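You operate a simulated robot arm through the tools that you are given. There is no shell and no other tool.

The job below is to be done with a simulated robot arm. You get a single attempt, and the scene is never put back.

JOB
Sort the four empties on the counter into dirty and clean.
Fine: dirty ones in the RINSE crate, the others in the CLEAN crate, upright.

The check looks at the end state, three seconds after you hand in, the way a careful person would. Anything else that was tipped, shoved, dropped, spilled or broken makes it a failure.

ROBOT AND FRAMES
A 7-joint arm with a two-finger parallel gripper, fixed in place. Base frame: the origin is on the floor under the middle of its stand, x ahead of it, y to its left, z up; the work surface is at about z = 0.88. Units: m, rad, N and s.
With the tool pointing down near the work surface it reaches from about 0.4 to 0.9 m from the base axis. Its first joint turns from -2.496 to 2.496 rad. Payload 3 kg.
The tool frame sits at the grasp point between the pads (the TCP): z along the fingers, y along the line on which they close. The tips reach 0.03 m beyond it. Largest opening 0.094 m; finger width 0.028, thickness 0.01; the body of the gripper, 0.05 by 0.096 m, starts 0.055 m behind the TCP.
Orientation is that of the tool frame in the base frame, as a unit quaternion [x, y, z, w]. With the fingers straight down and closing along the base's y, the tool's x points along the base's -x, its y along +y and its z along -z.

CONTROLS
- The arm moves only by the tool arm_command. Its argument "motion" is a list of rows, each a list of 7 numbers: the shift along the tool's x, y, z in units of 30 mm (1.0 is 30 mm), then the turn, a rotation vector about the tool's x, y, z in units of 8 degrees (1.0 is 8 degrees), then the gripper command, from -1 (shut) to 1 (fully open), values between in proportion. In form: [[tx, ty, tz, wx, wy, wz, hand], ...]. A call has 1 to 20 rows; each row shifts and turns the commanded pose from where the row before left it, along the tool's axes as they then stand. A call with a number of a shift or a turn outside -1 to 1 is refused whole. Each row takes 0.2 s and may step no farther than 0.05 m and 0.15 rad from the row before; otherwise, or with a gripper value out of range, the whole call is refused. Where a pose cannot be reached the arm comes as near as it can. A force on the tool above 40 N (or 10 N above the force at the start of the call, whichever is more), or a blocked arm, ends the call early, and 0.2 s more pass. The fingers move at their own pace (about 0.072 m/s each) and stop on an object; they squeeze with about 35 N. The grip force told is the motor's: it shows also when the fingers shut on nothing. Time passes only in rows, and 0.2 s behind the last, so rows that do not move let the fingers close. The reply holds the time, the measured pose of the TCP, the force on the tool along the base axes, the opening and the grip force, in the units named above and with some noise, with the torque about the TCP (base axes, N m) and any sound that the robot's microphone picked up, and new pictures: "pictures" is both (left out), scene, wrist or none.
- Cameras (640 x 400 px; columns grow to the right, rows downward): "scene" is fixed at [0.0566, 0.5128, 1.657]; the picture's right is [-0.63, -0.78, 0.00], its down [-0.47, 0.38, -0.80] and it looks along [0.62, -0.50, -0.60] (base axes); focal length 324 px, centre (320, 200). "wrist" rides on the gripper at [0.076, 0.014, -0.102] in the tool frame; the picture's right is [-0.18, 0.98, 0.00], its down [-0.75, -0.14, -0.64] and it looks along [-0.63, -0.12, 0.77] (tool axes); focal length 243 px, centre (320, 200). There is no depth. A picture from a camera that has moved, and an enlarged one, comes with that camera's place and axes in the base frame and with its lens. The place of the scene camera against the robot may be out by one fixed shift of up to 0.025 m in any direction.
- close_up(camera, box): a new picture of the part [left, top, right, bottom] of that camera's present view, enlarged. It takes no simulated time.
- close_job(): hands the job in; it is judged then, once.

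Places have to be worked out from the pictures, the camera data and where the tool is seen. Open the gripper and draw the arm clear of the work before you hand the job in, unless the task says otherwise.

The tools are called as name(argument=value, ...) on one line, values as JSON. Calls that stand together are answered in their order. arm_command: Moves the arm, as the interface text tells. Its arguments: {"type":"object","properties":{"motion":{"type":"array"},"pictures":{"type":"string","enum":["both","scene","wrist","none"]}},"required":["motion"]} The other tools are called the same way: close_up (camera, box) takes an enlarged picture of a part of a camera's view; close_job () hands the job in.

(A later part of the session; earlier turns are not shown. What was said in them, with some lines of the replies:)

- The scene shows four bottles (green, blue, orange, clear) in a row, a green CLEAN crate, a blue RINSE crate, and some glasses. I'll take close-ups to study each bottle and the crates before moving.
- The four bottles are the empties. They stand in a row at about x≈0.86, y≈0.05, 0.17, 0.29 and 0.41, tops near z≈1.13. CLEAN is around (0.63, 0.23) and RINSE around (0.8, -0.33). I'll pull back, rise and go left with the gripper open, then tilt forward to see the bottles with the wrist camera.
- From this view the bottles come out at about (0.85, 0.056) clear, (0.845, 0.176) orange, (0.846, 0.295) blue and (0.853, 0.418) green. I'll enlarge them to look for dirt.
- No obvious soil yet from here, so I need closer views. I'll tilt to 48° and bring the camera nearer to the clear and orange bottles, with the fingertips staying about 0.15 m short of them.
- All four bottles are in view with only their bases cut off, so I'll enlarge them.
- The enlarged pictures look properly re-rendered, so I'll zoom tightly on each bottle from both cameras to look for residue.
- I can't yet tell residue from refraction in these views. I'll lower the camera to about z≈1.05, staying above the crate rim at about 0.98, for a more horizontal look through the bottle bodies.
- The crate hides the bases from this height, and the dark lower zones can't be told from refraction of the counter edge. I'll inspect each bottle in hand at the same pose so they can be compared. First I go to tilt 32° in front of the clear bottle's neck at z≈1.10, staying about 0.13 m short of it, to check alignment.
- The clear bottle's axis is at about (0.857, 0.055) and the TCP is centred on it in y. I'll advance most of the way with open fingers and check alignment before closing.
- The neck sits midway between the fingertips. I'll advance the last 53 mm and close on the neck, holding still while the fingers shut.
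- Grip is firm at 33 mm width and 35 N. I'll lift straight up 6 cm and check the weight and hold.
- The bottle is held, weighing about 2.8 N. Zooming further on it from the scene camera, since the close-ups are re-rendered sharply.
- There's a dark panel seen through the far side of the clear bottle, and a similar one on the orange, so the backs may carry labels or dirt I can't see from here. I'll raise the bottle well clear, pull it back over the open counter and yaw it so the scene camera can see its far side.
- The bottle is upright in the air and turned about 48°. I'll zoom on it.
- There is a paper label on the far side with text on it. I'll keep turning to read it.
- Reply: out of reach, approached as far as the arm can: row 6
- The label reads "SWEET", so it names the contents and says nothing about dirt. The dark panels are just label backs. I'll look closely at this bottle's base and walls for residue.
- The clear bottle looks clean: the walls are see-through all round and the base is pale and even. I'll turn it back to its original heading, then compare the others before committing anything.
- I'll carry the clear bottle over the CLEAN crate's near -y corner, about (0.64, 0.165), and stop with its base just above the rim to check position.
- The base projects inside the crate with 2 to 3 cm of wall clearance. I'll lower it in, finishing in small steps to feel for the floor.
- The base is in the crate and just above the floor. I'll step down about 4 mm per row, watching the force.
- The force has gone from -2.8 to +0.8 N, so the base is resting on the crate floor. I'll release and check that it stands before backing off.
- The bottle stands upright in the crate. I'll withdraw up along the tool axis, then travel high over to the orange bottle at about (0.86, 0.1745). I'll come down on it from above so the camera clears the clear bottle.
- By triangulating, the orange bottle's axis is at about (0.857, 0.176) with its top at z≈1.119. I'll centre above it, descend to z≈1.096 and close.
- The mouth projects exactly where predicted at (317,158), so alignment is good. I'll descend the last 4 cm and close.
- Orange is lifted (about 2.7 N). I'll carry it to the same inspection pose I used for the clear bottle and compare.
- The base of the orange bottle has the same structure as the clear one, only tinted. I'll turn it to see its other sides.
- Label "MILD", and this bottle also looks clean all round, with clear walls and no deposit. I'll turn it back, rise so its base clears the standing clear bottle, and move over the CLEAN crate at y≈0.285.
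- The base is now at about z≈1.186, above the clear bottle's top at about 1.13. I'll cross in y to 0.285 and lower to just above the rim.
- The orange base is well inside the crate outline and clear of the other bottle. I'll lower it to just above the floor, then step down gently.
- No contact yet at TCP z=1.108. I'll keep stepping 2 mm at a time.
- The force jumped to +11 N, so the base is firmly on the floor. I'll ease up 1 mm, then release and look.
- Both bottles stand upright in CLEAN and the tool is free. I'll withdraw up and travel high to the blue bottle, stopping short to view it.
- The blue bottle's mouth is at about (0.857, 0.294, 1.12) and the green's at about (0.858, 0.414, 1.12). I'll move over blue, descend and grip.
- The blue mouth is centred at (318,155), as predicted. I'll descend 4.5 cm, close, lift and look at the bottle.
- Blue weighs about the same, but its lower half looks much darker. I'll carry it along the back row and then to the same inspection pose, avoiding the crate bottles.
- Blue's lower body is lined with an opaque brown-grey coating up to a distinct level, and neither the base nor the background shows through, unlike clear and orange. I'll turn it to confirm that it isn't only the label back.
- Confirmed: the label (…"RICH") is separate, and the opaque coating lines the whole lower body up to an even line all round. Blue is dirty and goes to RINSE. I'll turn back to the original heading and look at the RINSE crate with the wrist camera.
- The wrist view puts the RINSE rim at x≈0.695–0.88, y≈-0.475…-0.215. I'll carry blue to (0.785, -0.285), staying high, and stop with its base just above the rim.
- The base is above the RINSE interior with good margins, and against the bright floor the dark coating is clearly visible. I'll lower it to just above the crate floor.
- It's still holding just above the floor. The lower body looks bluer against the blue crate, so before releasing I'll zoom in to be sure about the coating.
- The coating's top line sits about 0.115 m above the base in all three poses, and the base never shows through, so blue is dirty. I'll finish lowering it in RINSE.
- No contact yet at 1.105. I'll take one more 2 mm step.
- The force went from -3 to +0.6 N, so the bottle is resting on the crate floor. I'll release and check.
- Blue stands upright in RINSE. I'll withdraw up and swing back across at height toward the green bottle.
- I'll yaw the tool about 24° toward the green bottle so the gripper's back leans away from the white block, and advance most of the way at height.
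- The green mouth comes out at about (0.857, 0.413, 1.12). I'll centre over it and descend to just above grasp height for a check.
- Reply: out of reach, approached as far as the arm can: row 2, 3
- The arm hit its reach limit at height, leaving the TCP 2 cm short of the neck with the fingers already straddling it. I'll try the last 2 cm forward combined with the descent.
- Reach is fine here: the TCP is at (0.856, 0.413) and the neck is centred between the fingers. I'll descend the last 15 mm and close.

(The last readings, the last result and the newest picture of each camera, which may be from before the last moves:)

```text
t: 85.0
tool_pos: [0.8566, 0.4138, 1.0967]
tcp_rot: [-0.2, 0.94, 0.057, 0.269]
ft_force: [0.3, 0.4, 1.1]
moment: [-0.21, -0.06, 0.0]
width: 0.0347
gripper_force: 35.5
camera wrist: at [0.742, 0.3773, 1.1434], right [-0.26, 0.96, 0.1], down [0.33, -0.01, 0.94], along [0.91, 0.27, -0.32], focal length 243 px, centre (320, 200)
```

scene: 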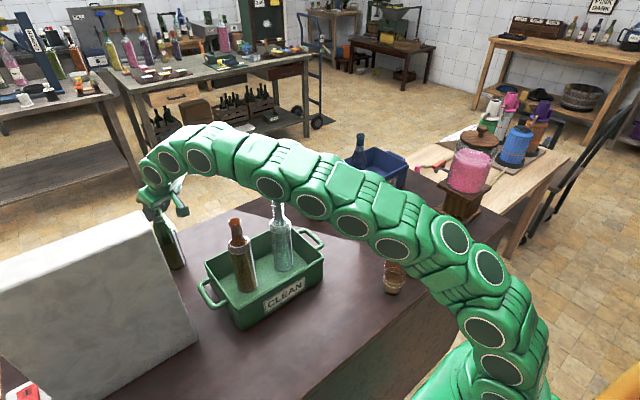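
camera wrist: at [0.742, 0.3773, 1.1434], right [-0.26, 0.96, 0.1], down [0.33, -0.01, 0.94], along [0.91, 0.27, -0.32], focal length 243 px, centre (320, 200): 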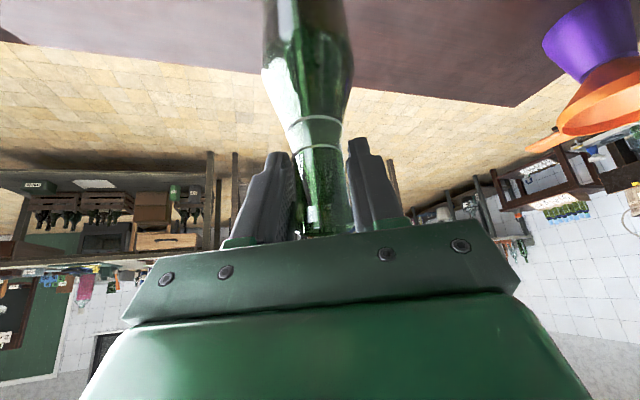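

Gripped at 34.7 mm. I'll lift, bring it along the back row while restoring the heading, then to the inspection pose.

arm_command(motion=[[-0.265, 0, -0.424, 0, 0, 0, -1], [-0.53, 0, -0.848, 0, 0, 0, -1], [-0.53, 0, -0.848, 0, 0, 0, -1], [0, 0, 0, 0, 0, 0, -1]], pictures="scene")

close_up(camera="scene", box=[130, 160, 210, 280])

```text
t: 86.0
tool_pos: [0.8575, 0.4122, 1.1731]
tcp_rot: [-0.2, 0.94, 0.058, 0.269]
ft_force: [0.0, -0.1, -4.3]
moment: [-0.04, 0.02, 0.01]
width: 0.0345
gripper_force: 34.7
```

scene: 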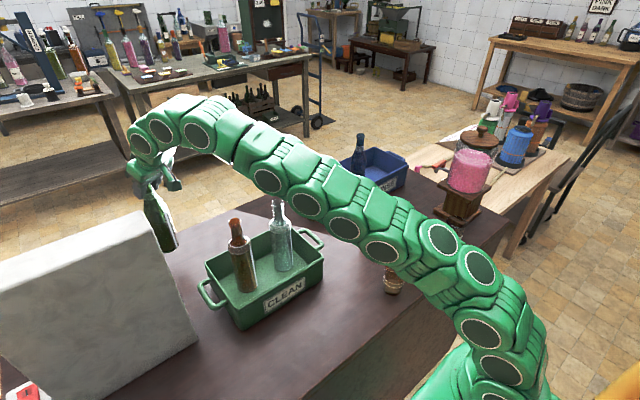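

```text
3.33 times, centred on (170, 220) of scene
camera zoom: at [0.0566, 0.5128, 1.657], right [-0.63, -0.78, 0.0], down [-0.47, 0.38, -0.8], along [0.62, -0.5, -0.6], focal length 1081 px, centre (820, 133)
```

zoom: 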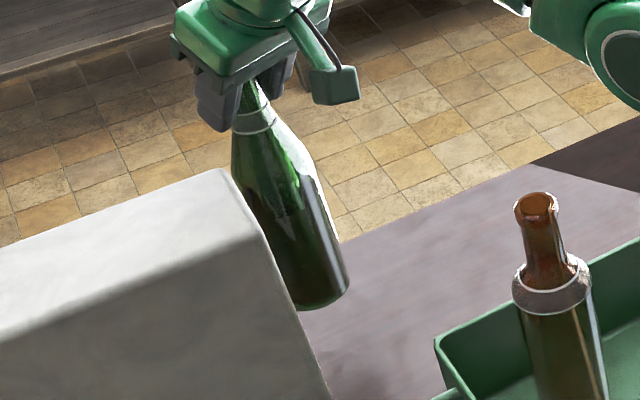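

Green is up and it shows the same dark lower body. I'll carry it along the back row to the inspection pose.

arm_command(motion=[[0.345, -0.9135, -0.2155, 0, 0, 0, -1], [0.345, -0.9135, -0.2155, 0, 0, 0, -1], [0.345, -0.9135, -0.2155, 0, 0, 0, -1], [0.345, -0.9135, -0.2155, 0, 0, 0, -1], [0, 0, 0, 0.53, 0, 0.848, -1], [0, 0, 0, 0.53, 0, 0.848, -1], [0, 0, 0, 0.53, 0, 0.848, -1], [-0.345, -0.994, -0.551, 0, 0, 0, -1], [-0.345, -0.994, -0.551, 0, 0, 0, -1], [-0.345, -0.994, -0.551, 0, 0, 0, -1], [-0.345, -0.994, -0.551, 0, 0, 0, -1], [0, 0, 0, 0, 0, 0, -1]], pictures="scene")

```text
t: 88.6
tool_pos: [0.8569, 0.1732, 1.2493]
tcp_rot: [0.0, 0.961, 0.0, 0.275]
ft_force: [0.5, 0.8, -2.9]
moment: [-0.05, 0.01, 0.0]
width: 0.0342
gripper_force: 35.0
```

scene: 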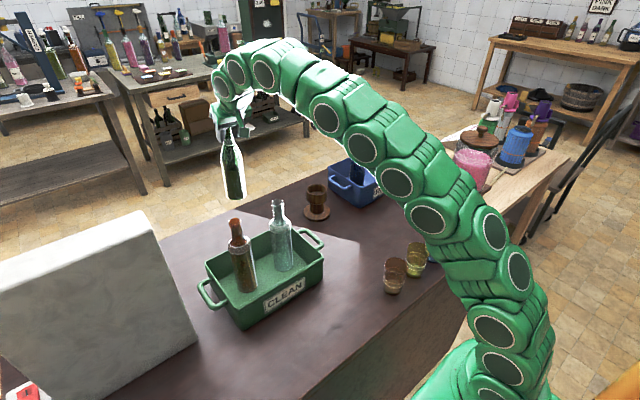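

close_up(camera="scene", box=[205, 110, 265, 220])

arm_command(motion=[[-0.4, -0.994, -0.64, 0, 0, 0, -1], [-0.4, -0.994, -0.64, 0, 0, 0, -1], [-0.4, -0.994, -0.64, 0, 0, 0, -1], [-0.4, -0.994, -0.64, 0, 0, 0, -1], [0.774, 0, -0.484, 0, 0, 0, -1], [0.774, 0, -0.484, 0, 0, 0, -1], [0.774, 0, -0.484, 0, 0, 0, -1], [0.774, 0, -0.484, 0, 0, 0, -1], [0.774, 0, -0.484, 0, 0, 0, -1], [0.774, 0, -0.484, 0, 0, 0, -1], [0.774, 0, -0.484, 0, 0, 0, -1], [0.774, 0, -0.484, 0, 0, 0, -1], [0, 0, 0, 0, 0, 0, -1]], pictures="scene")

close_up(camera="scene", box=[290, 110, 340, 210])

close_up(camera="scene", box=[295, 155, 333, 200])

```text
3.64 times, centred on (235, 165) of scene
camera zoom: at [0.0566, 0.5128, 1.657], right [-0.63, -0.78, 0.0], down [-0.47, 0.38, -0.8], along [0.62, -0.5, -0.6], focal length 1179 px, centre (629, 327)
```

zoom: 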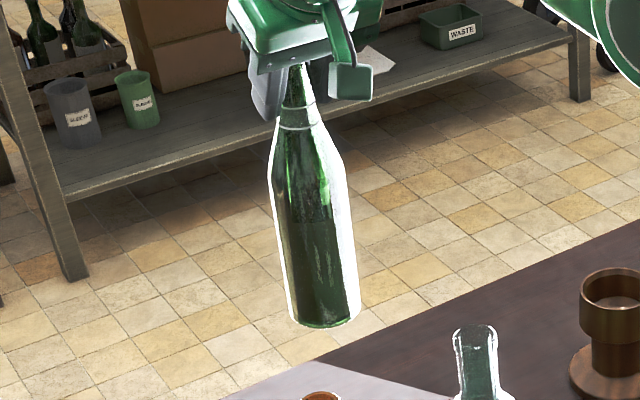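

```text
t: 91.4
tool_pos: [0.6369, 0.0562, 1.3396]
tcp_rot: [0.0, 0.961, 0.0, 0.275]
ft_force: [-0.5, -0.5, -3.3]
moment: [-0.03, 0.0, 0.0]
width: 0.0337
gripper_force: 34.5
```

scene: 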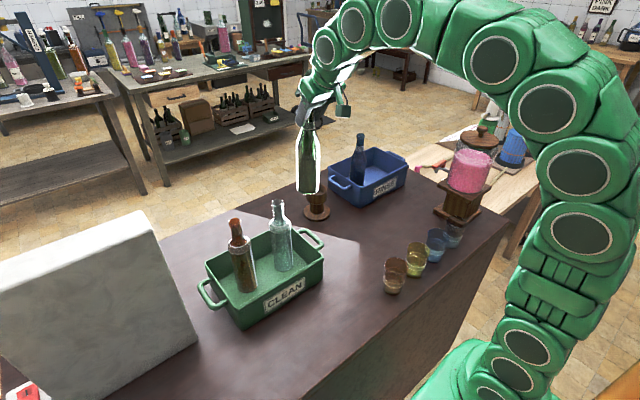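

```text
4.00 times, centred on (315, 160) of scene
camera zoom: at [0.0566, 0.5128, 1.657], right [-0.63, -0.78, 0.0], down [-0.47, 0.38, -0.8], along [0.62, -0.5, -0.6], focal length 1297 px, centre (340, 360)
```

zoom: 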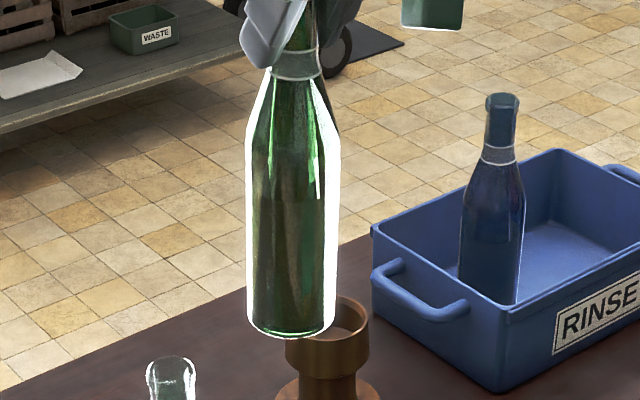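

```text
8.89 times, centred on (314, 178) of scene
camera zoom: at [0.0566, 0.5128, 1.657], right [-0.63, -0.78, 0.0], down [-0.47, 0.38, -0.8], along [0.62, -0.5, -0.6], focal length 2882 px, centre (373, 400)
```

zoom: 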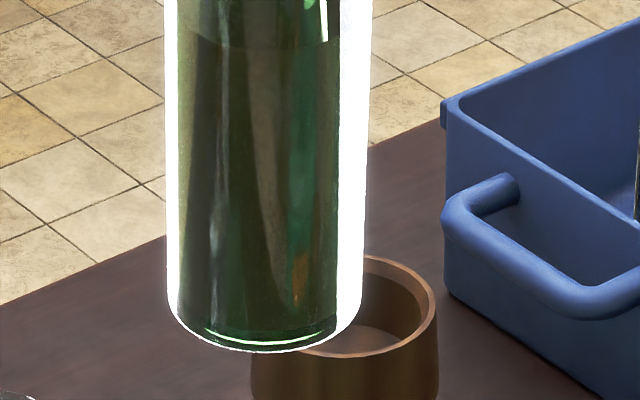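

Green has the same opaque olive-brown film inside, from the floor up to a sharp line, and its base is hidden. I'll turn it once to confirm from another side.

arm_command(motion=[[0, 0, 0, -0.53, 0, -0.848, -1], [0, 0, 0, -0.53, 0, -0.848, -1], [0, 0, 0, -0.53, 0, -0.848, -1], [0, 0, 0, -0.53, 0, -0.848, -1], [0, 0, 0, -0.53, 0, -0.848, -1], [0, 0, 0, -0.53, 0, -0.848, -1], [0, 0, 0, -0.53, 0, -0.848, -1], [0, 0, 0, -0.53, 0, -0.848, -1], [0, 0, 0, -0.53, 0, -0.848, -1], [0, 0, 0, -0.53, 0, -0.848, -1], [0, 0, 0, -0.53, 0, -0.848, -1]], pictures="none")

close_up(camera="scene", box=[290, 110, 340, 210])

close_up(camera="scene", box=[292, 135, 336, 200])

close_up(camera="scene", box=[340, 125, 390, 200])

close_up(camera="scene", box=[220, 205, 300, 300])

```text
t: 93.8
tool_pos: [0.6386, 0.0549, 1.3402]
tcp_rot: [-0.668, 0.691, 0.191, 0.198]
ft_force: [0.1, 0.3, -3.0]
moment: [-0.03, -0.03, 0.01]
width: 0.0338
gripper_force: 35.1
```

```text
4.00 times, centred on (315, 160) of scene
camera zoom: at [0.0566, 0.5128, 1.657], right [-0.63, -0.78, 0.0], down [-0.47, 0.38, -0.8], along [0.62, -0.5, -0.6], focal length 1297 px, centre (340, 360)
```

zoom: 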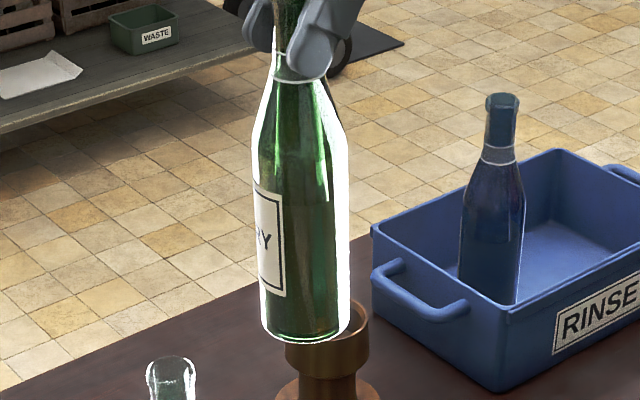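

```text
6.15 times, centred on (314, 168) of scene
camera zoom: at [0.0566, 0.5128, 1.657], right [-0.63, -0.78, 0.0], down [-0.47, 0.38, -0.8], along [0.62, -0.5, -0.6], focal length 1995 px, centre (357, 400)
```

zoom: 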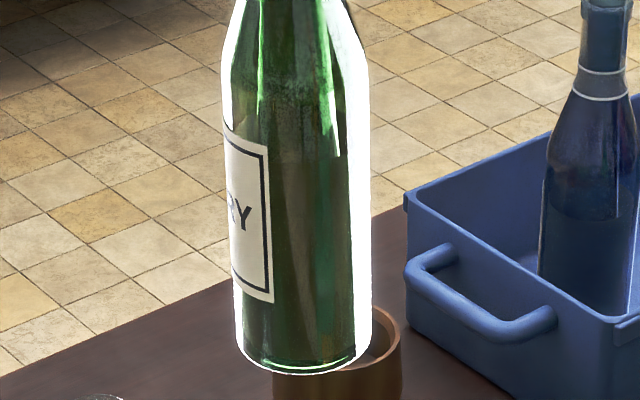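

```text
5.33 times, centred on (365, 162) of scene
camera zoom: at [0.0566, 0.5128, 1.657], right [-0.63, -0.78, 0.0], down [-0.47, 0.38, -0.8], along [0.62, -0.5, -0.6], focal length 1729 px, centre (80, 400)
```

zoom: 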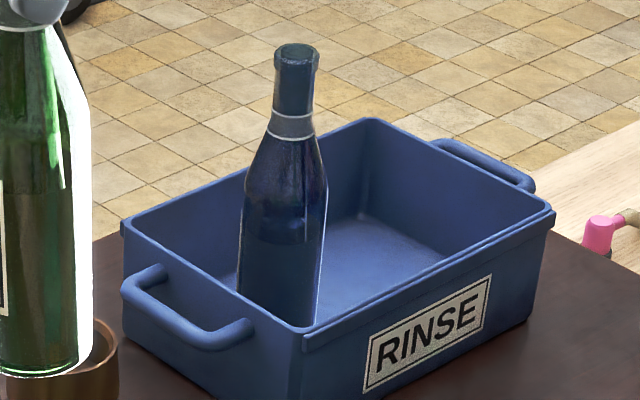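

```text
4.21 times, centred on (260, 252) of scene
camera zoom: at [0.0566, 0.5128, 1.657], right [-0.63, -0.78, 0.0], down [-0.47, 0.38, -0.8], along [0.62, -0.5, -0.6], focal length 1365 px, centre (573, -21)
```

zoom: 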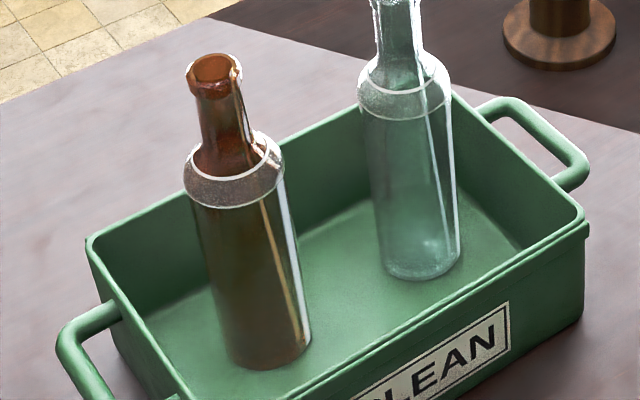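

Green ("…RY", presumably DRY) is coated inside below the same sharp line, so it's dirty too. I'll turn it back and route it around the blue bottle toward the -y half of RINSE at about (0.785, -0.395).

arm_command(motion=[[0, 0, 0, 0.53, 0, 0.848, -1], [0, 0, 0, 0.53, 0, 0.848, -1], [0, 0, 0, 0.53, 0, 0.848, -1], [0, 0, 0, 0.53, 0, 0.848, -1], [0, 0, 0, 0.53, 0, 0.848, -1], [0, 0, 0, 0.53, 0, 0.848, -1], [0, 0, 0, 0.53, 0, 0.848, -1], [0, 0, 0, 0.53, 0, 0.848, -1], [0, 0, 0, 0.53, 0, 0.848, -1], [0, 0, 0, 0.53, 0, 0.848, -1], [0, 0, 0, 0.53, 0, 0.848, -1], [-0.3, 0, -0.2, 0, 0, 0, -1], [-0.3, 0, -0.2, 0, 0, 0, -1], [-0.3, 0, -0.2, 0, 0, 0, -1]], pictures="none")

arm_command(motion=[[0, -0.99, 0, 0, 0, 0, -1], [0, -0.99, 0, 0, 0, 0, -1], [0, -0.99, 0, 0, 0, 0, -1], [0, -0.99, 0, 0, 0, 0, -1], [0, -0.99, 0, 0, 0, 0, -1], [0, -0.99, 0, 0, 0, 0, -1], [0, -0.99, 0, 0, 0, 0, -1], [0, -0.99, 0, 0, 0, 0, -1], [0, -0.99, 0, 0, 0, 0, -1], [0, -0.99, 0, 0, 0, 0, -1], [0, -0.99, 0, 0, 0, 0, -1], [0, -0.99, 0, 0, 0, 0, -1], [0, -0.99, 0, 0, 0, 0, -1], [0, -0.99, 0, 0, 0, 0, -1], [0, -0.99, 0, 0, 0, 0, -1], [0, 0, 0, 0, 0, 0, -1]], pictures="both")

```text
t: 96.8
tool_pos: [0.6518, 0.0556, 1.3696]
tcp_rot: [0.0, 0.961, -0.001, 0.276]
ft_force: [-0.4, -0.1, -2.3]
moment: [-0.03, 0.0, -0.01]
width: 0.0338
gripper_force: 34.6
```

```text
t: 100.2
tool_pos: [0.6503, -0.3895, 1.3691]
tcp_rot: [0.0, 0.961, 0.0, 0.276]
ft_force: [-0.7, 0.2, -2.8]
moment: [-0.01, 0.02, 0.03]
width: 0.0339
gripper_force: 34.3
camera wrist: at [0.533, -0.3768, 1.4158], right [0.16, 0.98, 0.1], down [0.3, -0.14, 0.94], along [0.94, -0.12, -0.32], focal length 243 px, centre (320, 200)
```

scene: 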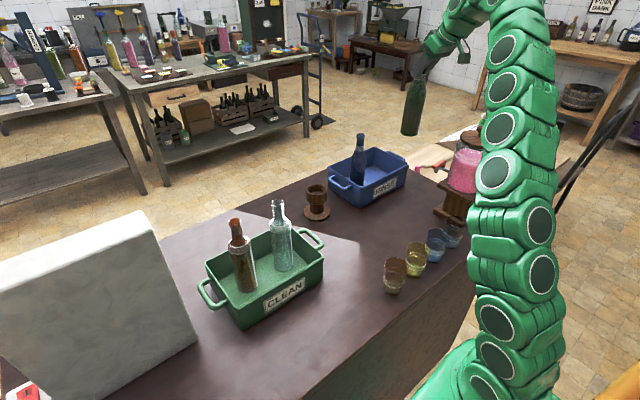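
wrist: 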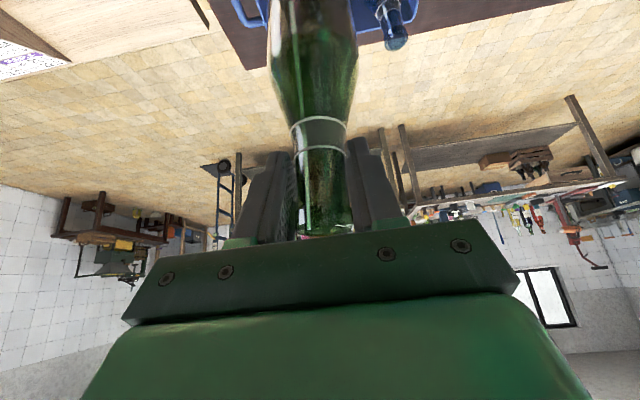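

The green bottle is clear of everything. I'll move forward over the RINSE crate's -y half and lower to just above the rim.

arm_command(motion=[[-0.763, -0.037, 0.477, 0, 0, 0, -1], [-0.763, -0.037, 0.477, 0, 0, 0, -1], [-0.763, -0.037, 0.477, 0, 0, 0, -1], [-0.763, -0.037, 0.477, 0, 0, 0, -1], [-0.763, -0.037, 0.477, 0, 0, 0, -1], [0.53, 0, 0.848, 0, 0, 0, -1], [0.53, 0, 0.848, 0, 0, 0, -1], [0.53, 0, 0.848, 0, 0, 0, -1], [0.53, 0, 0.848, 0, 0, 0, -1], [0, 0, 0, 0, 0, 0, -1]], pictures="both")

close_up(camera="scene", box=[320, 90, 450, 220])

close_up(camera="wrist", box=[160, 0, 480, 180])

```text
t: 102.4
tool_pos: [0.7246, -0.3953, 1.2342]
tcp_rot: [0.0, 0.961, 0.0, 0.276]
ft_force: [0.1, 0.9, -1.4]
moment: [-0.02, 0.01, 0.0]
width: 0.0338
gripper_force: 34.8
out of reach, approached as far as the arm can: row 3, 4, 5
camera wrist: at [0.6065, -0.3817, 1.2807], right [0.16, 0.98, 0.1], down [0.3, -0.14, 0.94], along [0.94, -0.12, -0.32], focal length 243 px, centre (320, 200)
```

scene: 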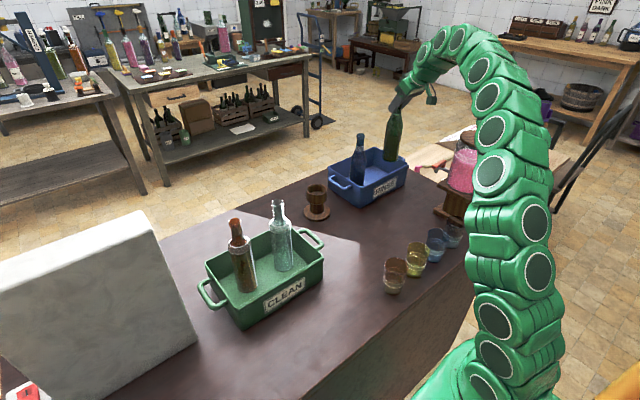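
wrist: 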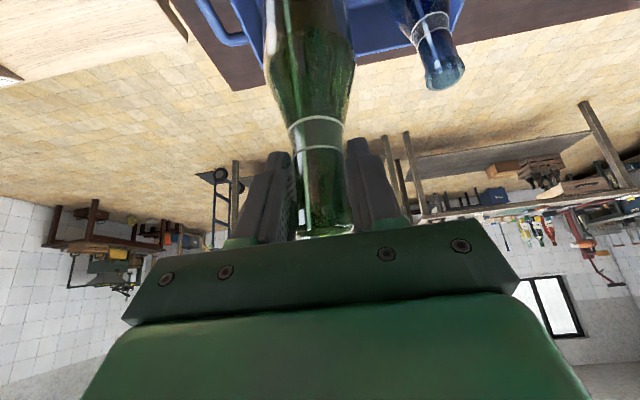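

```text
3.08 times, centred on (385, 155) of scene
camera zoom: at [0.0566, 0.5128, 1.657], right [-0.63, -0.78, 0.0], down [-0.47, 0.38, -0.8], along [0.62, -0.5, -0.6], focal length 998 px, centre (120, 338)
```

zoom: 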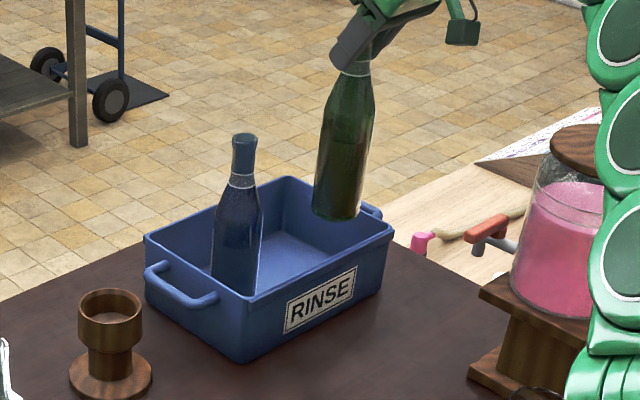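

```text
2.00 times, centred on (320, 90) of wrist
camera zoom: at [0.6065, -0.3817, 1.2807], right [0.16, 0.98, 0.1], down [0.3, -0.14, 0.94], along [0.94, -0.12, -0.32], focal length 485 px, centre (320, 420)
```

zoom: 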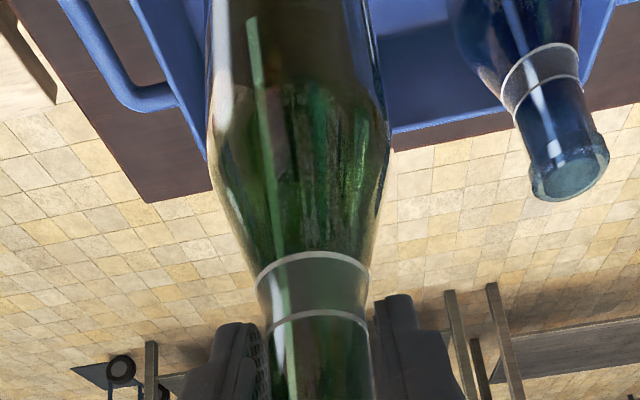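

The arm was at its limit up high, leaving x at 0.725, over the near wall. Now lower down, I'll push forward to x≈0.775 before going any lower.

arm_command(motion=[[-0.707, 0, 0.442, 0, 0, 0, -1], [-0.707, 0, 0.442, 0, 0, 0, -1], [0, 0, 0, 0, 0, 0, -1]], pictures="scene")

close_up(camera="scene", box=[320, 90, 450, 220])

```text
t: 103.2
tool_pos: [0.7764, -0.3947, 1.2332]
tcp_rot: [0.0, 0.961, 0.0, 0.275]
ft_force: [-0.3, 0.1, -3.2]
moment: [-0.06, 0.03, -0.02]
width: 0.0335
gripper_force: 34.4
```

scene: 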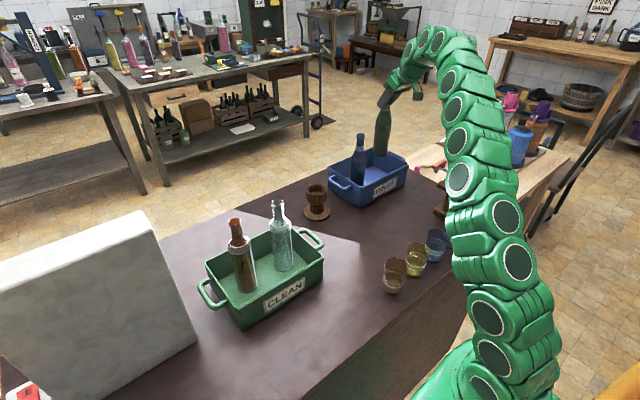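

```text
3.08 times, centred on (385, 155) of scene
camera zoom: at [0.0566, 0.5128, 1.657], right [-0.63, -0.78, 0.0], down [-0.47, 0.38, -0.8], along [0.62, -0.5, -0.6], focal length 998 px, centre (120, 338)
```

zoom: 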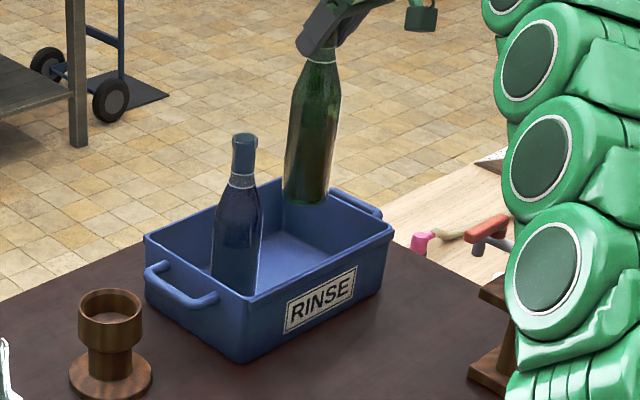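

The base projects inside RINSE between blue and the -y wall. I'll nudge 7 mm toward the centre and lower it to just above the floor.

arm_command(motion=[[0, 0.23, 0, 0, 0, 0, -1], [0.53, 0, 0.848, 0, 0, 0, -1], [0.53, 0, 0.848, 0, 0, 0, -1], [0.53, 0, 0.848, 0, 0, 0, -1], [0.5, 0, 0.8, 0, 0, 0, -1], [0, 0, 0, 0, 0, 0, -1]], pictures="scene")

close_up(camera="scene", box=[320, 90, 450, 220])

arm_command(motion=[[0.07, 0, 0.113, 0, 0, 0, -1], [0, 0, 0, 0, 0, 0, -1]], pictures="none")

```text
t: 104.6
tool_pos: [0.7762, -0.3889, 1.1151]
tcp_rot: [0.0, 0.961, 0.0, 0.276]
ft_force: [0.2, -0.6, -3.6]
moment: [-0.02, 0.04, -0.01]
width: 0.0335
gripper_force: 34.8
```

scene: 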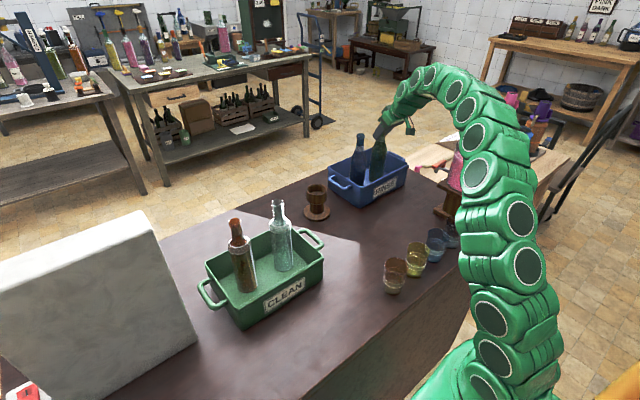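

```text
3.08 times, centred on (385, 155) of scene
camera zoom: at [0.0566, 0.5128, 1.657], right [-0.63, -0.78, 0.0], down [-0.47, 0.38, -0.8], along [0.62, -0.5, -0.6], focal length 998 px, centre (120, 338)
```

zoom: 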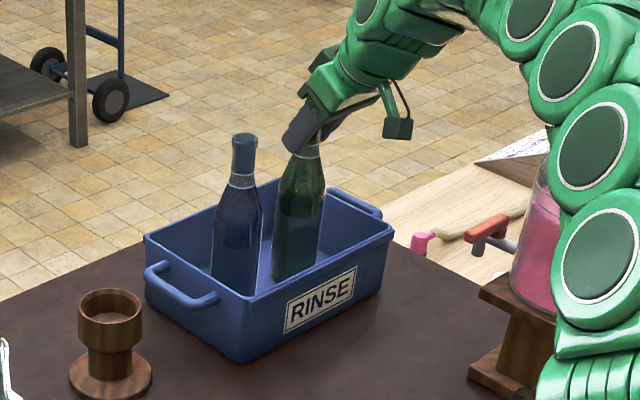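

```text
t: 105.2
tool_pos: [0.7743, -0.3893, 1.1111]
tcp_rot: [0.0, 0.961, 0.0, 0.276]
ft_force: [-0.6, -0.2, -3.4]
moment: [0.05, 0.02, -0.06]
width: 0.0339
gripper_force: 34.6
```

It's still hanging free (-3.4 N). I'll keep stepping down.

arm_command(motion=[[0.053, 0, 0.085, 0, 0, 0, -1], [0, 0, 0, 0, 0, 0, -1]], pictures="none")

arm_command(motion=[[0.036, 0, 0.0565, 0, 0, 0, -1], [0, 0, 0, 0, 0, 0, -1]], pictures="none")

```text
t: 105.8
tool_pos: [0.7745, -0.3896, 1.1086]
tcp_rot: [0.0, 0.961, 0.0, 0.276]
ft_force: [-0.1, 0.0, -3.0]
moment: [-0.02, 0.02, 0.01]
width: 0.0336
gripper_force: 34.8
```

```text
t: 106.4
tool_pos: [0.7756, -0.3885, 1.107]
tcp_rot: [0.0, 0.961, 0.0, 0.276]
ft_force: [-0.7, -0.3, -2.1]
moment: [-0.05, 0.02, -0.02]
width: 0.0338
gripper_force: 35.0
```

arm_command(motion=[[0.03, 0, 0.047, 0, 0, 0, -1], [0, 0, 0, 0, 0, 0, -1]], pictures="none")

```text
t: 107.0
tool_pos: [0.7756, -0.3876, 1.105]
tcp_rot: [0.0, 0.961, 0.0, 0.275]
ft_force: [0.2, -0.1, -1.7]
moment: [-0.04, -0.01, 0.03]
width: 0.0337
gripper_force: 35.5
```

The force is easing from -3 to -1.7 N, so the base is starting to touch. I'll go one more millimetre.

arm_command(motion=[[0.02, 0, 0.032, 0, 0, 0, -1], [0, 0, 0, 0, 0, 0, -1]], pictures="none")

```text
t: 107.6
tool_pos: [0.7753, -0.3872, 1.1052]
tcp_rot: [0.0, 0.961, 0.0, 0.277]
ft_force: [-2.6, 1.0, 11.3]
moment: [-0.08, 0.33, -0.03]
width: 0.0339
gripper_force: 35.3
```

Contact at +11 N. I'll ease up about 1 mm, release and check the bottle.

arm_command(motion=[[-0.018, 0, -0.028, 0, 0, 0, -1], [0, 0, 0, 0, 0, 0, 0.2], [0, 0, 0, 0, 0, 0, 0.5], [0, 0, 0, 0, 0, 0, 0.6], [0, 0, 0, 0, 0, 0, 0.6]], pictures="both")

close_up(camera="scene", box=[320, 90, 450, 220])

```text
t: 108.8
tool_pos: [0.7752, -0.3877, 1.1053]
tcp_rot: [0.0, 0.961, 0.0, 0.276]
ft_force: [-0.4, 0.7, 0.4]
moment: [-0.02, 0.01, 0.0]
width: 0.0753
gripper_force: 0.1
camera wrist: at [0.6566, -0.3747, 1.152], right [0.16, 0.98, 0.1], down [0.3, -0.14, 0.94], along [0.94, -0.12, -0.32], focal length 243 px, centre (320, 200)
```

scene: 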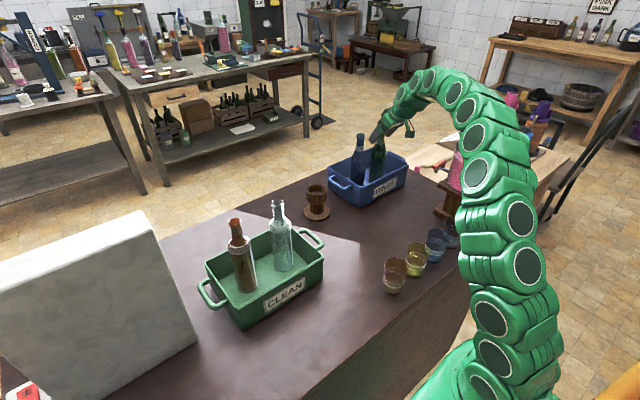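
wrist: 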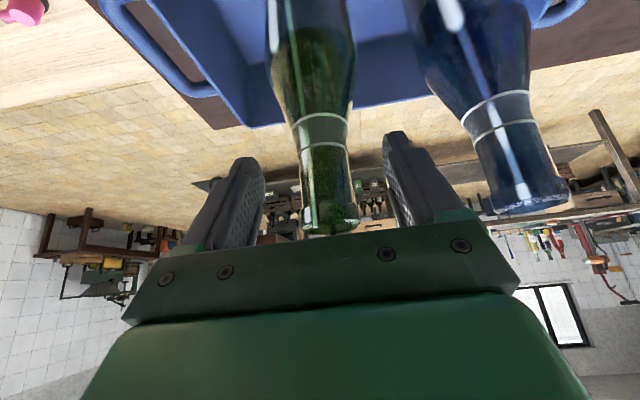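

```text
3.08 times, centred on (385, 155) of scene
camera zoom: at [0.0566, 0.5128, 1.657], right [-0.63, -0.78, 0.0], down [-0.47, 0.38, -0.8], along [0.62, -0.5, -0.6], focal length 998 px, centre (120, 338)
```

zoom: 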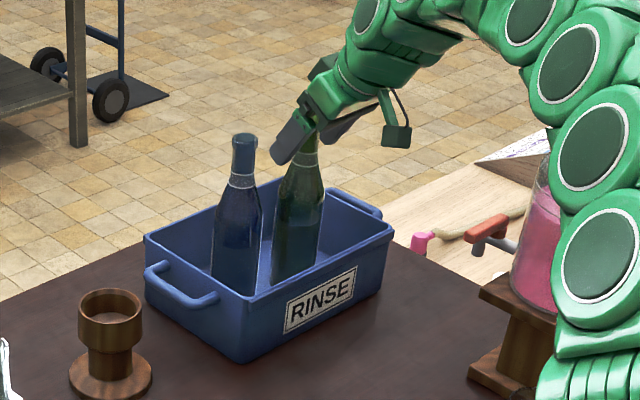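

All four are placed and standing. I'll withdraw up, then move back across to take a last careful look into the CLEAN crate before handing in.

arm_command(motion=[[0, 0, -0.5, 0, 0, 0, 0.6], [0, 0, -1, 0, 0, 0, 0.6], [0, 0, -1, 0, 0, 0, 0.6], [0, 0, -1, 0, 0, 0, 0.6], [0, 0, -1, 0, 0, 0, 0.6], [0, 0, -1, 0, 0, 0, 0.6]], pictures="none")

arm_command(motion=[[-0.05, 0.98, -0.08, 0, 0, 0, 0.8], [-0.05, 0.98, -0.08, 0, 0, 0, 1], [-0.05, 0.98, -0.08, 0, 0, 0, 1], [-0.05, 0.98, -0.08, 0, 0, 0, 1], [-0.05, 0.98, -0.08, 0, 0, 0, 1], [-0.05, 0.98, -0.08, 0, 0, 0, 1], [-0.05, 0.98, -0.08, 0, 0, 0, 1], [-0.05, 0.98, -0.08, 0, 0, 0, 1], [-0.05, 0.98, -0.08, 0, 0, 0, 1], [-0.05, 0.98, -0.08, 0, 0, 0, 1], [0.76, 0.5, -0.475, 0, 0, 0, 1], [0.76, 0.5, -0.475, 0, 0, 0, 1], [0.76, 0.5, -0.475, 0, 0, 0, 1], [0.76, 0.5, -0.475, 0, 0, 0, 1], [0.76, 0.5, -0.475, 0, 0, 0, 1], [0.76, 0.5, -0.475, 0, 0, 0, 1], [0.76, 0.5, -0.475, 0, 0, 0, 1]], pictures="both")

close_up(camera="scene", box=[320, 110, 450, 220])

```text
t: 110.2
tool_pos: [0.6858, -0.3884, 1.2477]
tcp_rot: [0.0, 0.961, 0.0, 0.277]
ft_force: [-0.2, -0.5, 0.5]
moment: [-0.01, -0.01, -0.03]
width: 0.0752
gripper_force: 0.2
```

```text
t: 113.8
tool_pos: [0.5008, 0.0112, 1.2699]
tcp_rot: [0.0, 0.962, 0.003, 0.273]
ft_force: [0.3, 0.4, 0.1]
moment: [0.05, 0.0, -0.01]
width: 0.0941
gripper_force: 0.1
camera wrist: at [0.3822, 0.025, 1.3174], right [0.16, 0.98, 0.1], down [0.31, -0.15, 0.94], along [0.94, -0.12, -0.32], focal length 243 px, centre (320, 200)
```

scene: 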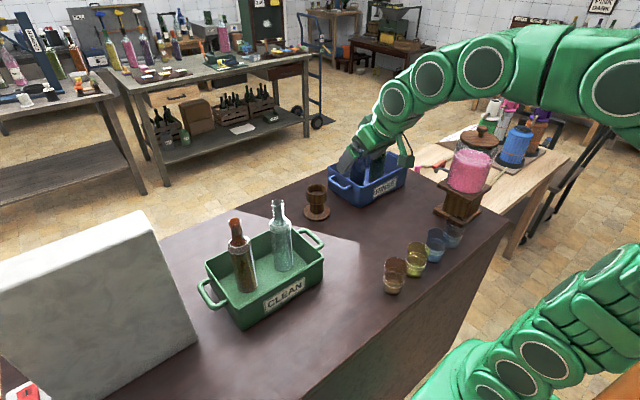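
wrist: 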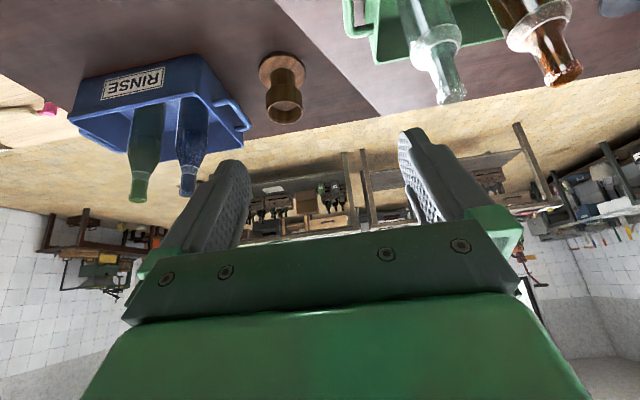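

```text
3.64 times, centred on (385, 165) of scene
camera zoom: at [0.0566, 0.5128, 1.657], right [-0.63, -0.78, 0.0], down [-0.47, 0.38, -0.8], along [0.62, -0.5, -0.6], focal length 1179 px, centre (84, 327)
```

zoom: 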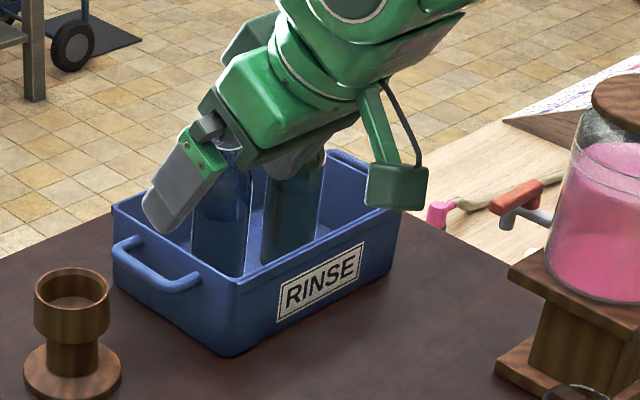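

Both RINSE bottles stand well. I'll lower the tilt to 16° and move to look into the CLEAN crate from the robot side.

arm_command(motion=[[0, 0, 0, 0, 1, 0, 1], [0, 0, 0, 0, 1, 0, 1], [0.105, 0.929, 0.366, 0, 0, 0, 1], [0.105, 0.929, 0.366, 0, 0, 0, 1], [0.105, 0.929, 0.366, 0, 0, 0, 1], [0.105, 0.929, 0.366, 0, 0, 0, 1], [0.105, 0.929, 0.366, 0, 0, 0, 1], [0.105, 0.929, 0.366, 0, 0, 0, 1], [0.105, 0.929, 0.366, 0, 0, 0, 1], [0, 0, 0, 0, 0, 0, 1]], pictures="both")

close_up(camera="wrist", box=[230, 0, 430, 150])

```text
t: 116.0
tool_pos: [0.5, 0.2054, 1.1934]
tcp_rot: [-0.001, 0.99, 0.0, 0.139]
ft_force: [0.2, -0.2, 0.1]
moment: [0.02, 0.01, 0.0]
width: 0.0942
gripper_force: 0.1
camera wrist: at [0.3992, 0.2198, 1.2704], right [0.18, 0.98, 0.05], down [0.55, -0.14, 0.82], along [0.82, -0.12, -0.56], focal length 243 px, centre (320, 200)
```

scene: 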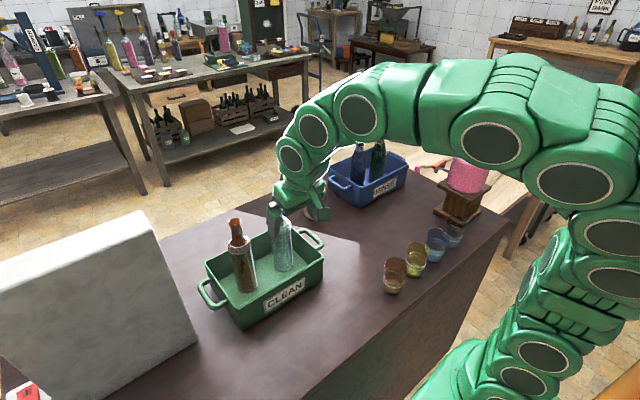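
wrist: 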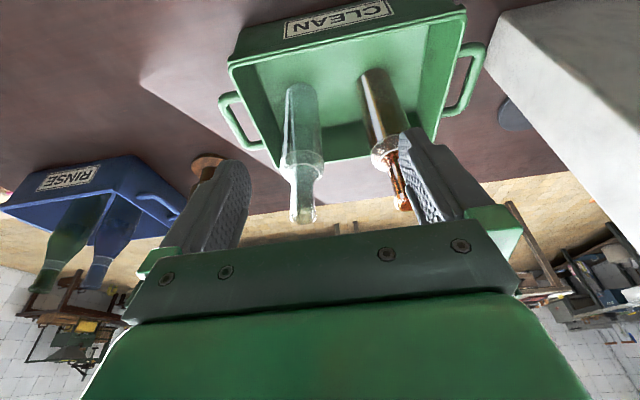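

```text
2.67 times, centred on (330, 75) of wrist
camera zoom: at [0.3992, 0.2198, 1.2704], right [0.18, 0.98, 0.05], down [0.55, -0.14, 0.82], along [0.82, -0.12, -0.56], focal length 647 px, centre (293, 533)
```

zoom: 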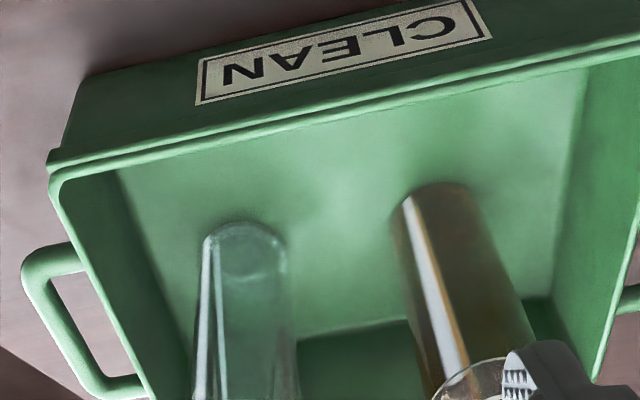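

The clear bottle is see-through here, but the orange one looks rather solid brown. I'll zoom in closely on both.

close_up(camera="wrist", box=[345, 60, 415, 150])

close_up(camera="wrist", box=[275, 75, 330, 150])

close_up(camera="scene", box=[225, 215, 262, 298])

close_up(camera="scene", box=[228, 250, 262, 296])

```text
4.44 times, centred on (380, 105) of wrist
camera zoom: at [0.3992, 0.2198, 1.2704], right [0.18, 0.98, 0.05], down [0.55, -0.14, 0.82], along [0.82, -0.12, -0.56], focal length 1078 px, centre (53, 622)
```

zoom: 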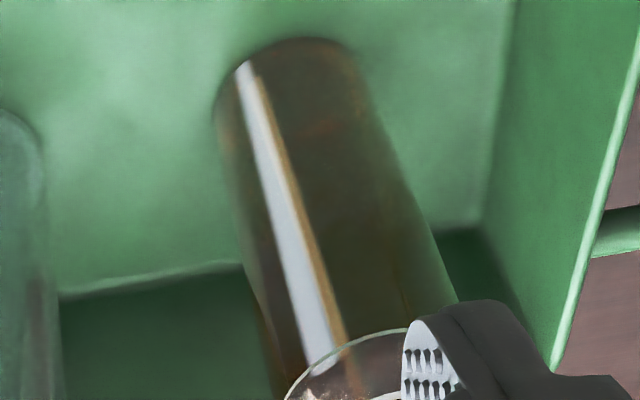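

```text
5.33 times, centred on (302, 112) of wrist
camera zoom: at [0.3992, 0.2198, 1.2704], right [0.18, 0.98, 0.05], down [0.55, -0.14, 0.82], along [0.82, -0.12, -0.56], focal length 1294 px, centre (413, 667)
```

zoom: 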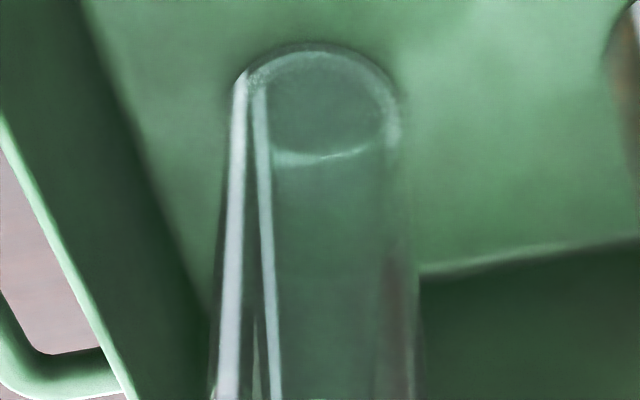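

```text
4.82 times, centred on (244, 256) of scene
camera zoom: at [0.0566, 0.5128, 1.657], right [-0.63, -0.78, 0.0], down [-0.47, 0.38, -0.8], along [0.62, -0.5, -0.6], focal length 1562 px, centre (689, -72)
```

zoom: 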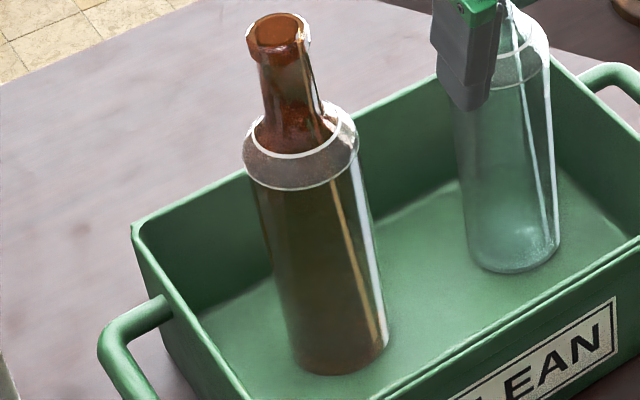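

```text
8.70 times, centred on (245, 273) of scene
camera zoom: at [0.0566, 0.5128, 1.657], right [-0.63, -0.78, 0.0], down [-0.47, 0.38, -0.8], along [0.62, -0.5, -0.6], focal length 2819 px, centre (972, -435)
```

zoom: 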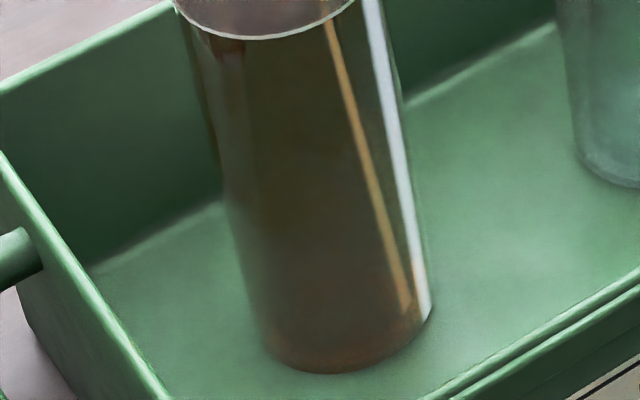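

The orange body is dark only because amber glass filters the green crate. It has no film line, its base edge shows red, and in hand its base and label back were visible through the glass, so it's clean. I'll raise the arm clear of the work with the gripper open and do a final check.

arm_command(motion=[[-0.27, 0, -0.95, 0, 0, 0, 1], [-0.27, 0, -0.95, 0, 0, 0, 1], [-0.27, 0, -0.95, 0, 0, 0, 1], [-0.27, 0, -0.95, 0, 0, 0, 1], [-0.27, 0, -0.95, 0, 0, 0, 1], [0, -0.95, 0, 0, 0, 0, 1], [0, -0.95, 0, 0, 0, 0, 1], [0, -0.95, 0, 0, 0, 0, 1], [0, -0.95, 0, 0, 0, 0, 1], [0, -0.95, 0, 0, 0, 0, 1], [0, -0.95, 0, 0, 0, 0, 1], [0, 0, 0, 0, 0, 0, 1]], pictures="both")

close_up(camera="scene", box=[180, 150, 340, 330])

close_up(camera="scene", box=[310, 110, 480, 300])

```text
t: 118.6
tool_pos: [0.5009, 0.0351, 1.3415]
tcp_rot: [0.0, 0.99, 0.0, 0.139]
ft_force: [-0.1, -0.6, 0.5]
moment: [0.03, 0.01, 0.04]
width: 0.0941
gripper_force: 0.1
camera wrist: at [0.3993, 0.0484, 1.4188], right [0.18, 0.98, 0.05], down [0.55, -0.14, 0.82], along [0.82, -0.12, -0.56], focal length 243 px, centre (320, 200)
```

scene: 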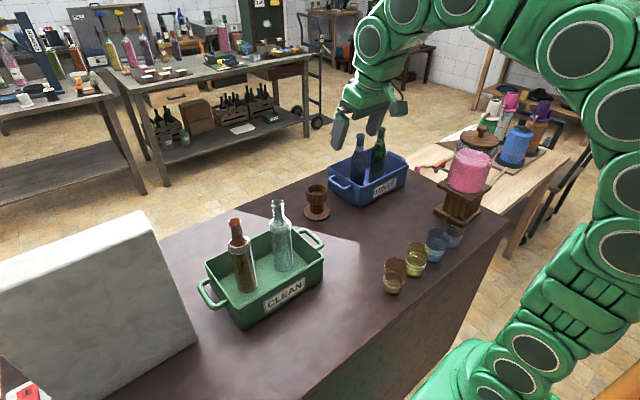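
wrist: 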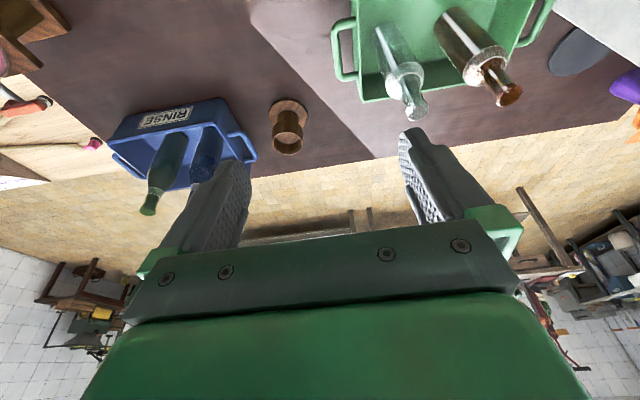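

```text
2.22 times, centred on (260, 240) of scene
camera zoom: at [0.0566, 0.5128, 1.657], right [-0.63, -0.78, 0.0], down [-0.47, 0.38, -0.8], along [0.62, -0.5, -0.6], focal length 720 px, centre (453, 111)
```

zoom: 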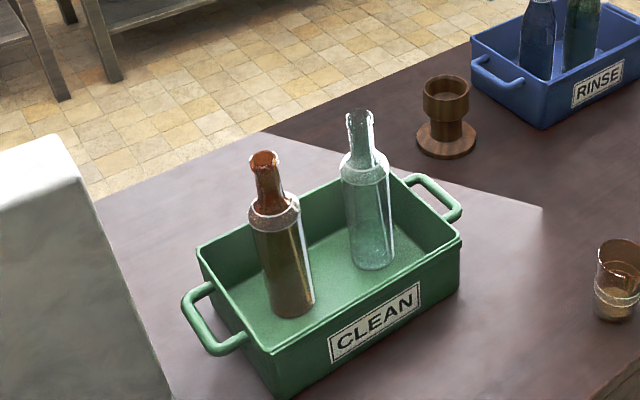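

```text
2.11 times, centred on (395, 205) of scene
camera zoom: at [0.0566, 0.5128, 1.657], right [-0.63, -0.78, 0.0], down [-0.47, 0.38, -0.8], along [0.62, -0.5, -0.6], focal length 682 px, centre (162, 190)
```

zoom: 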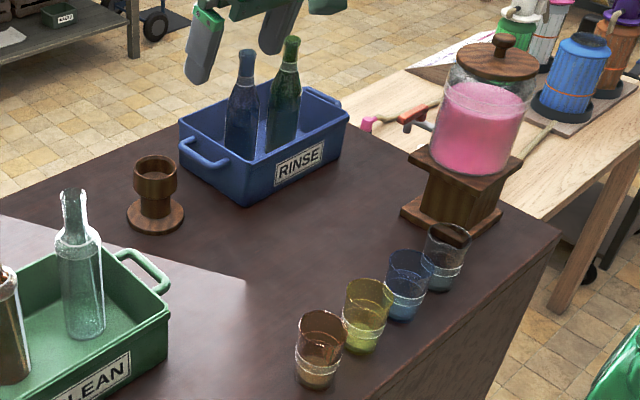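

Final check: orange and clear stand upright in CLEAN, blue and green stand upright in RINSE, and nothing else has been disturbed. The gripper is open and the arm is high and clear, so I'm handing in.

close_job()

```text
The job is handed in.
```

The four bottles are sorted and the job is handed in. The clear and orange ones are in CLEAN, the blue and green ones are in RINSE, and all four are standing upright.

- **Dirty (RINSE):** blue and green both have a dark coating inside. It runs from the base up to a sharp line about 11 cm high and hides the base. I checked each from several sides, and the line stayed at the same height.
- **Clean (CLEAN):** clear and orange have no such line. Their bases and the backs of their labels could be seen through the glass. Orange looks brown inside the green crate, which I put down to its amber tint.

The dirty/clean call rests on camera views alone; all four bottles weighed about the same. In the last pictures nothing else on the counter had moved, and the arm was clear with the gripper open.
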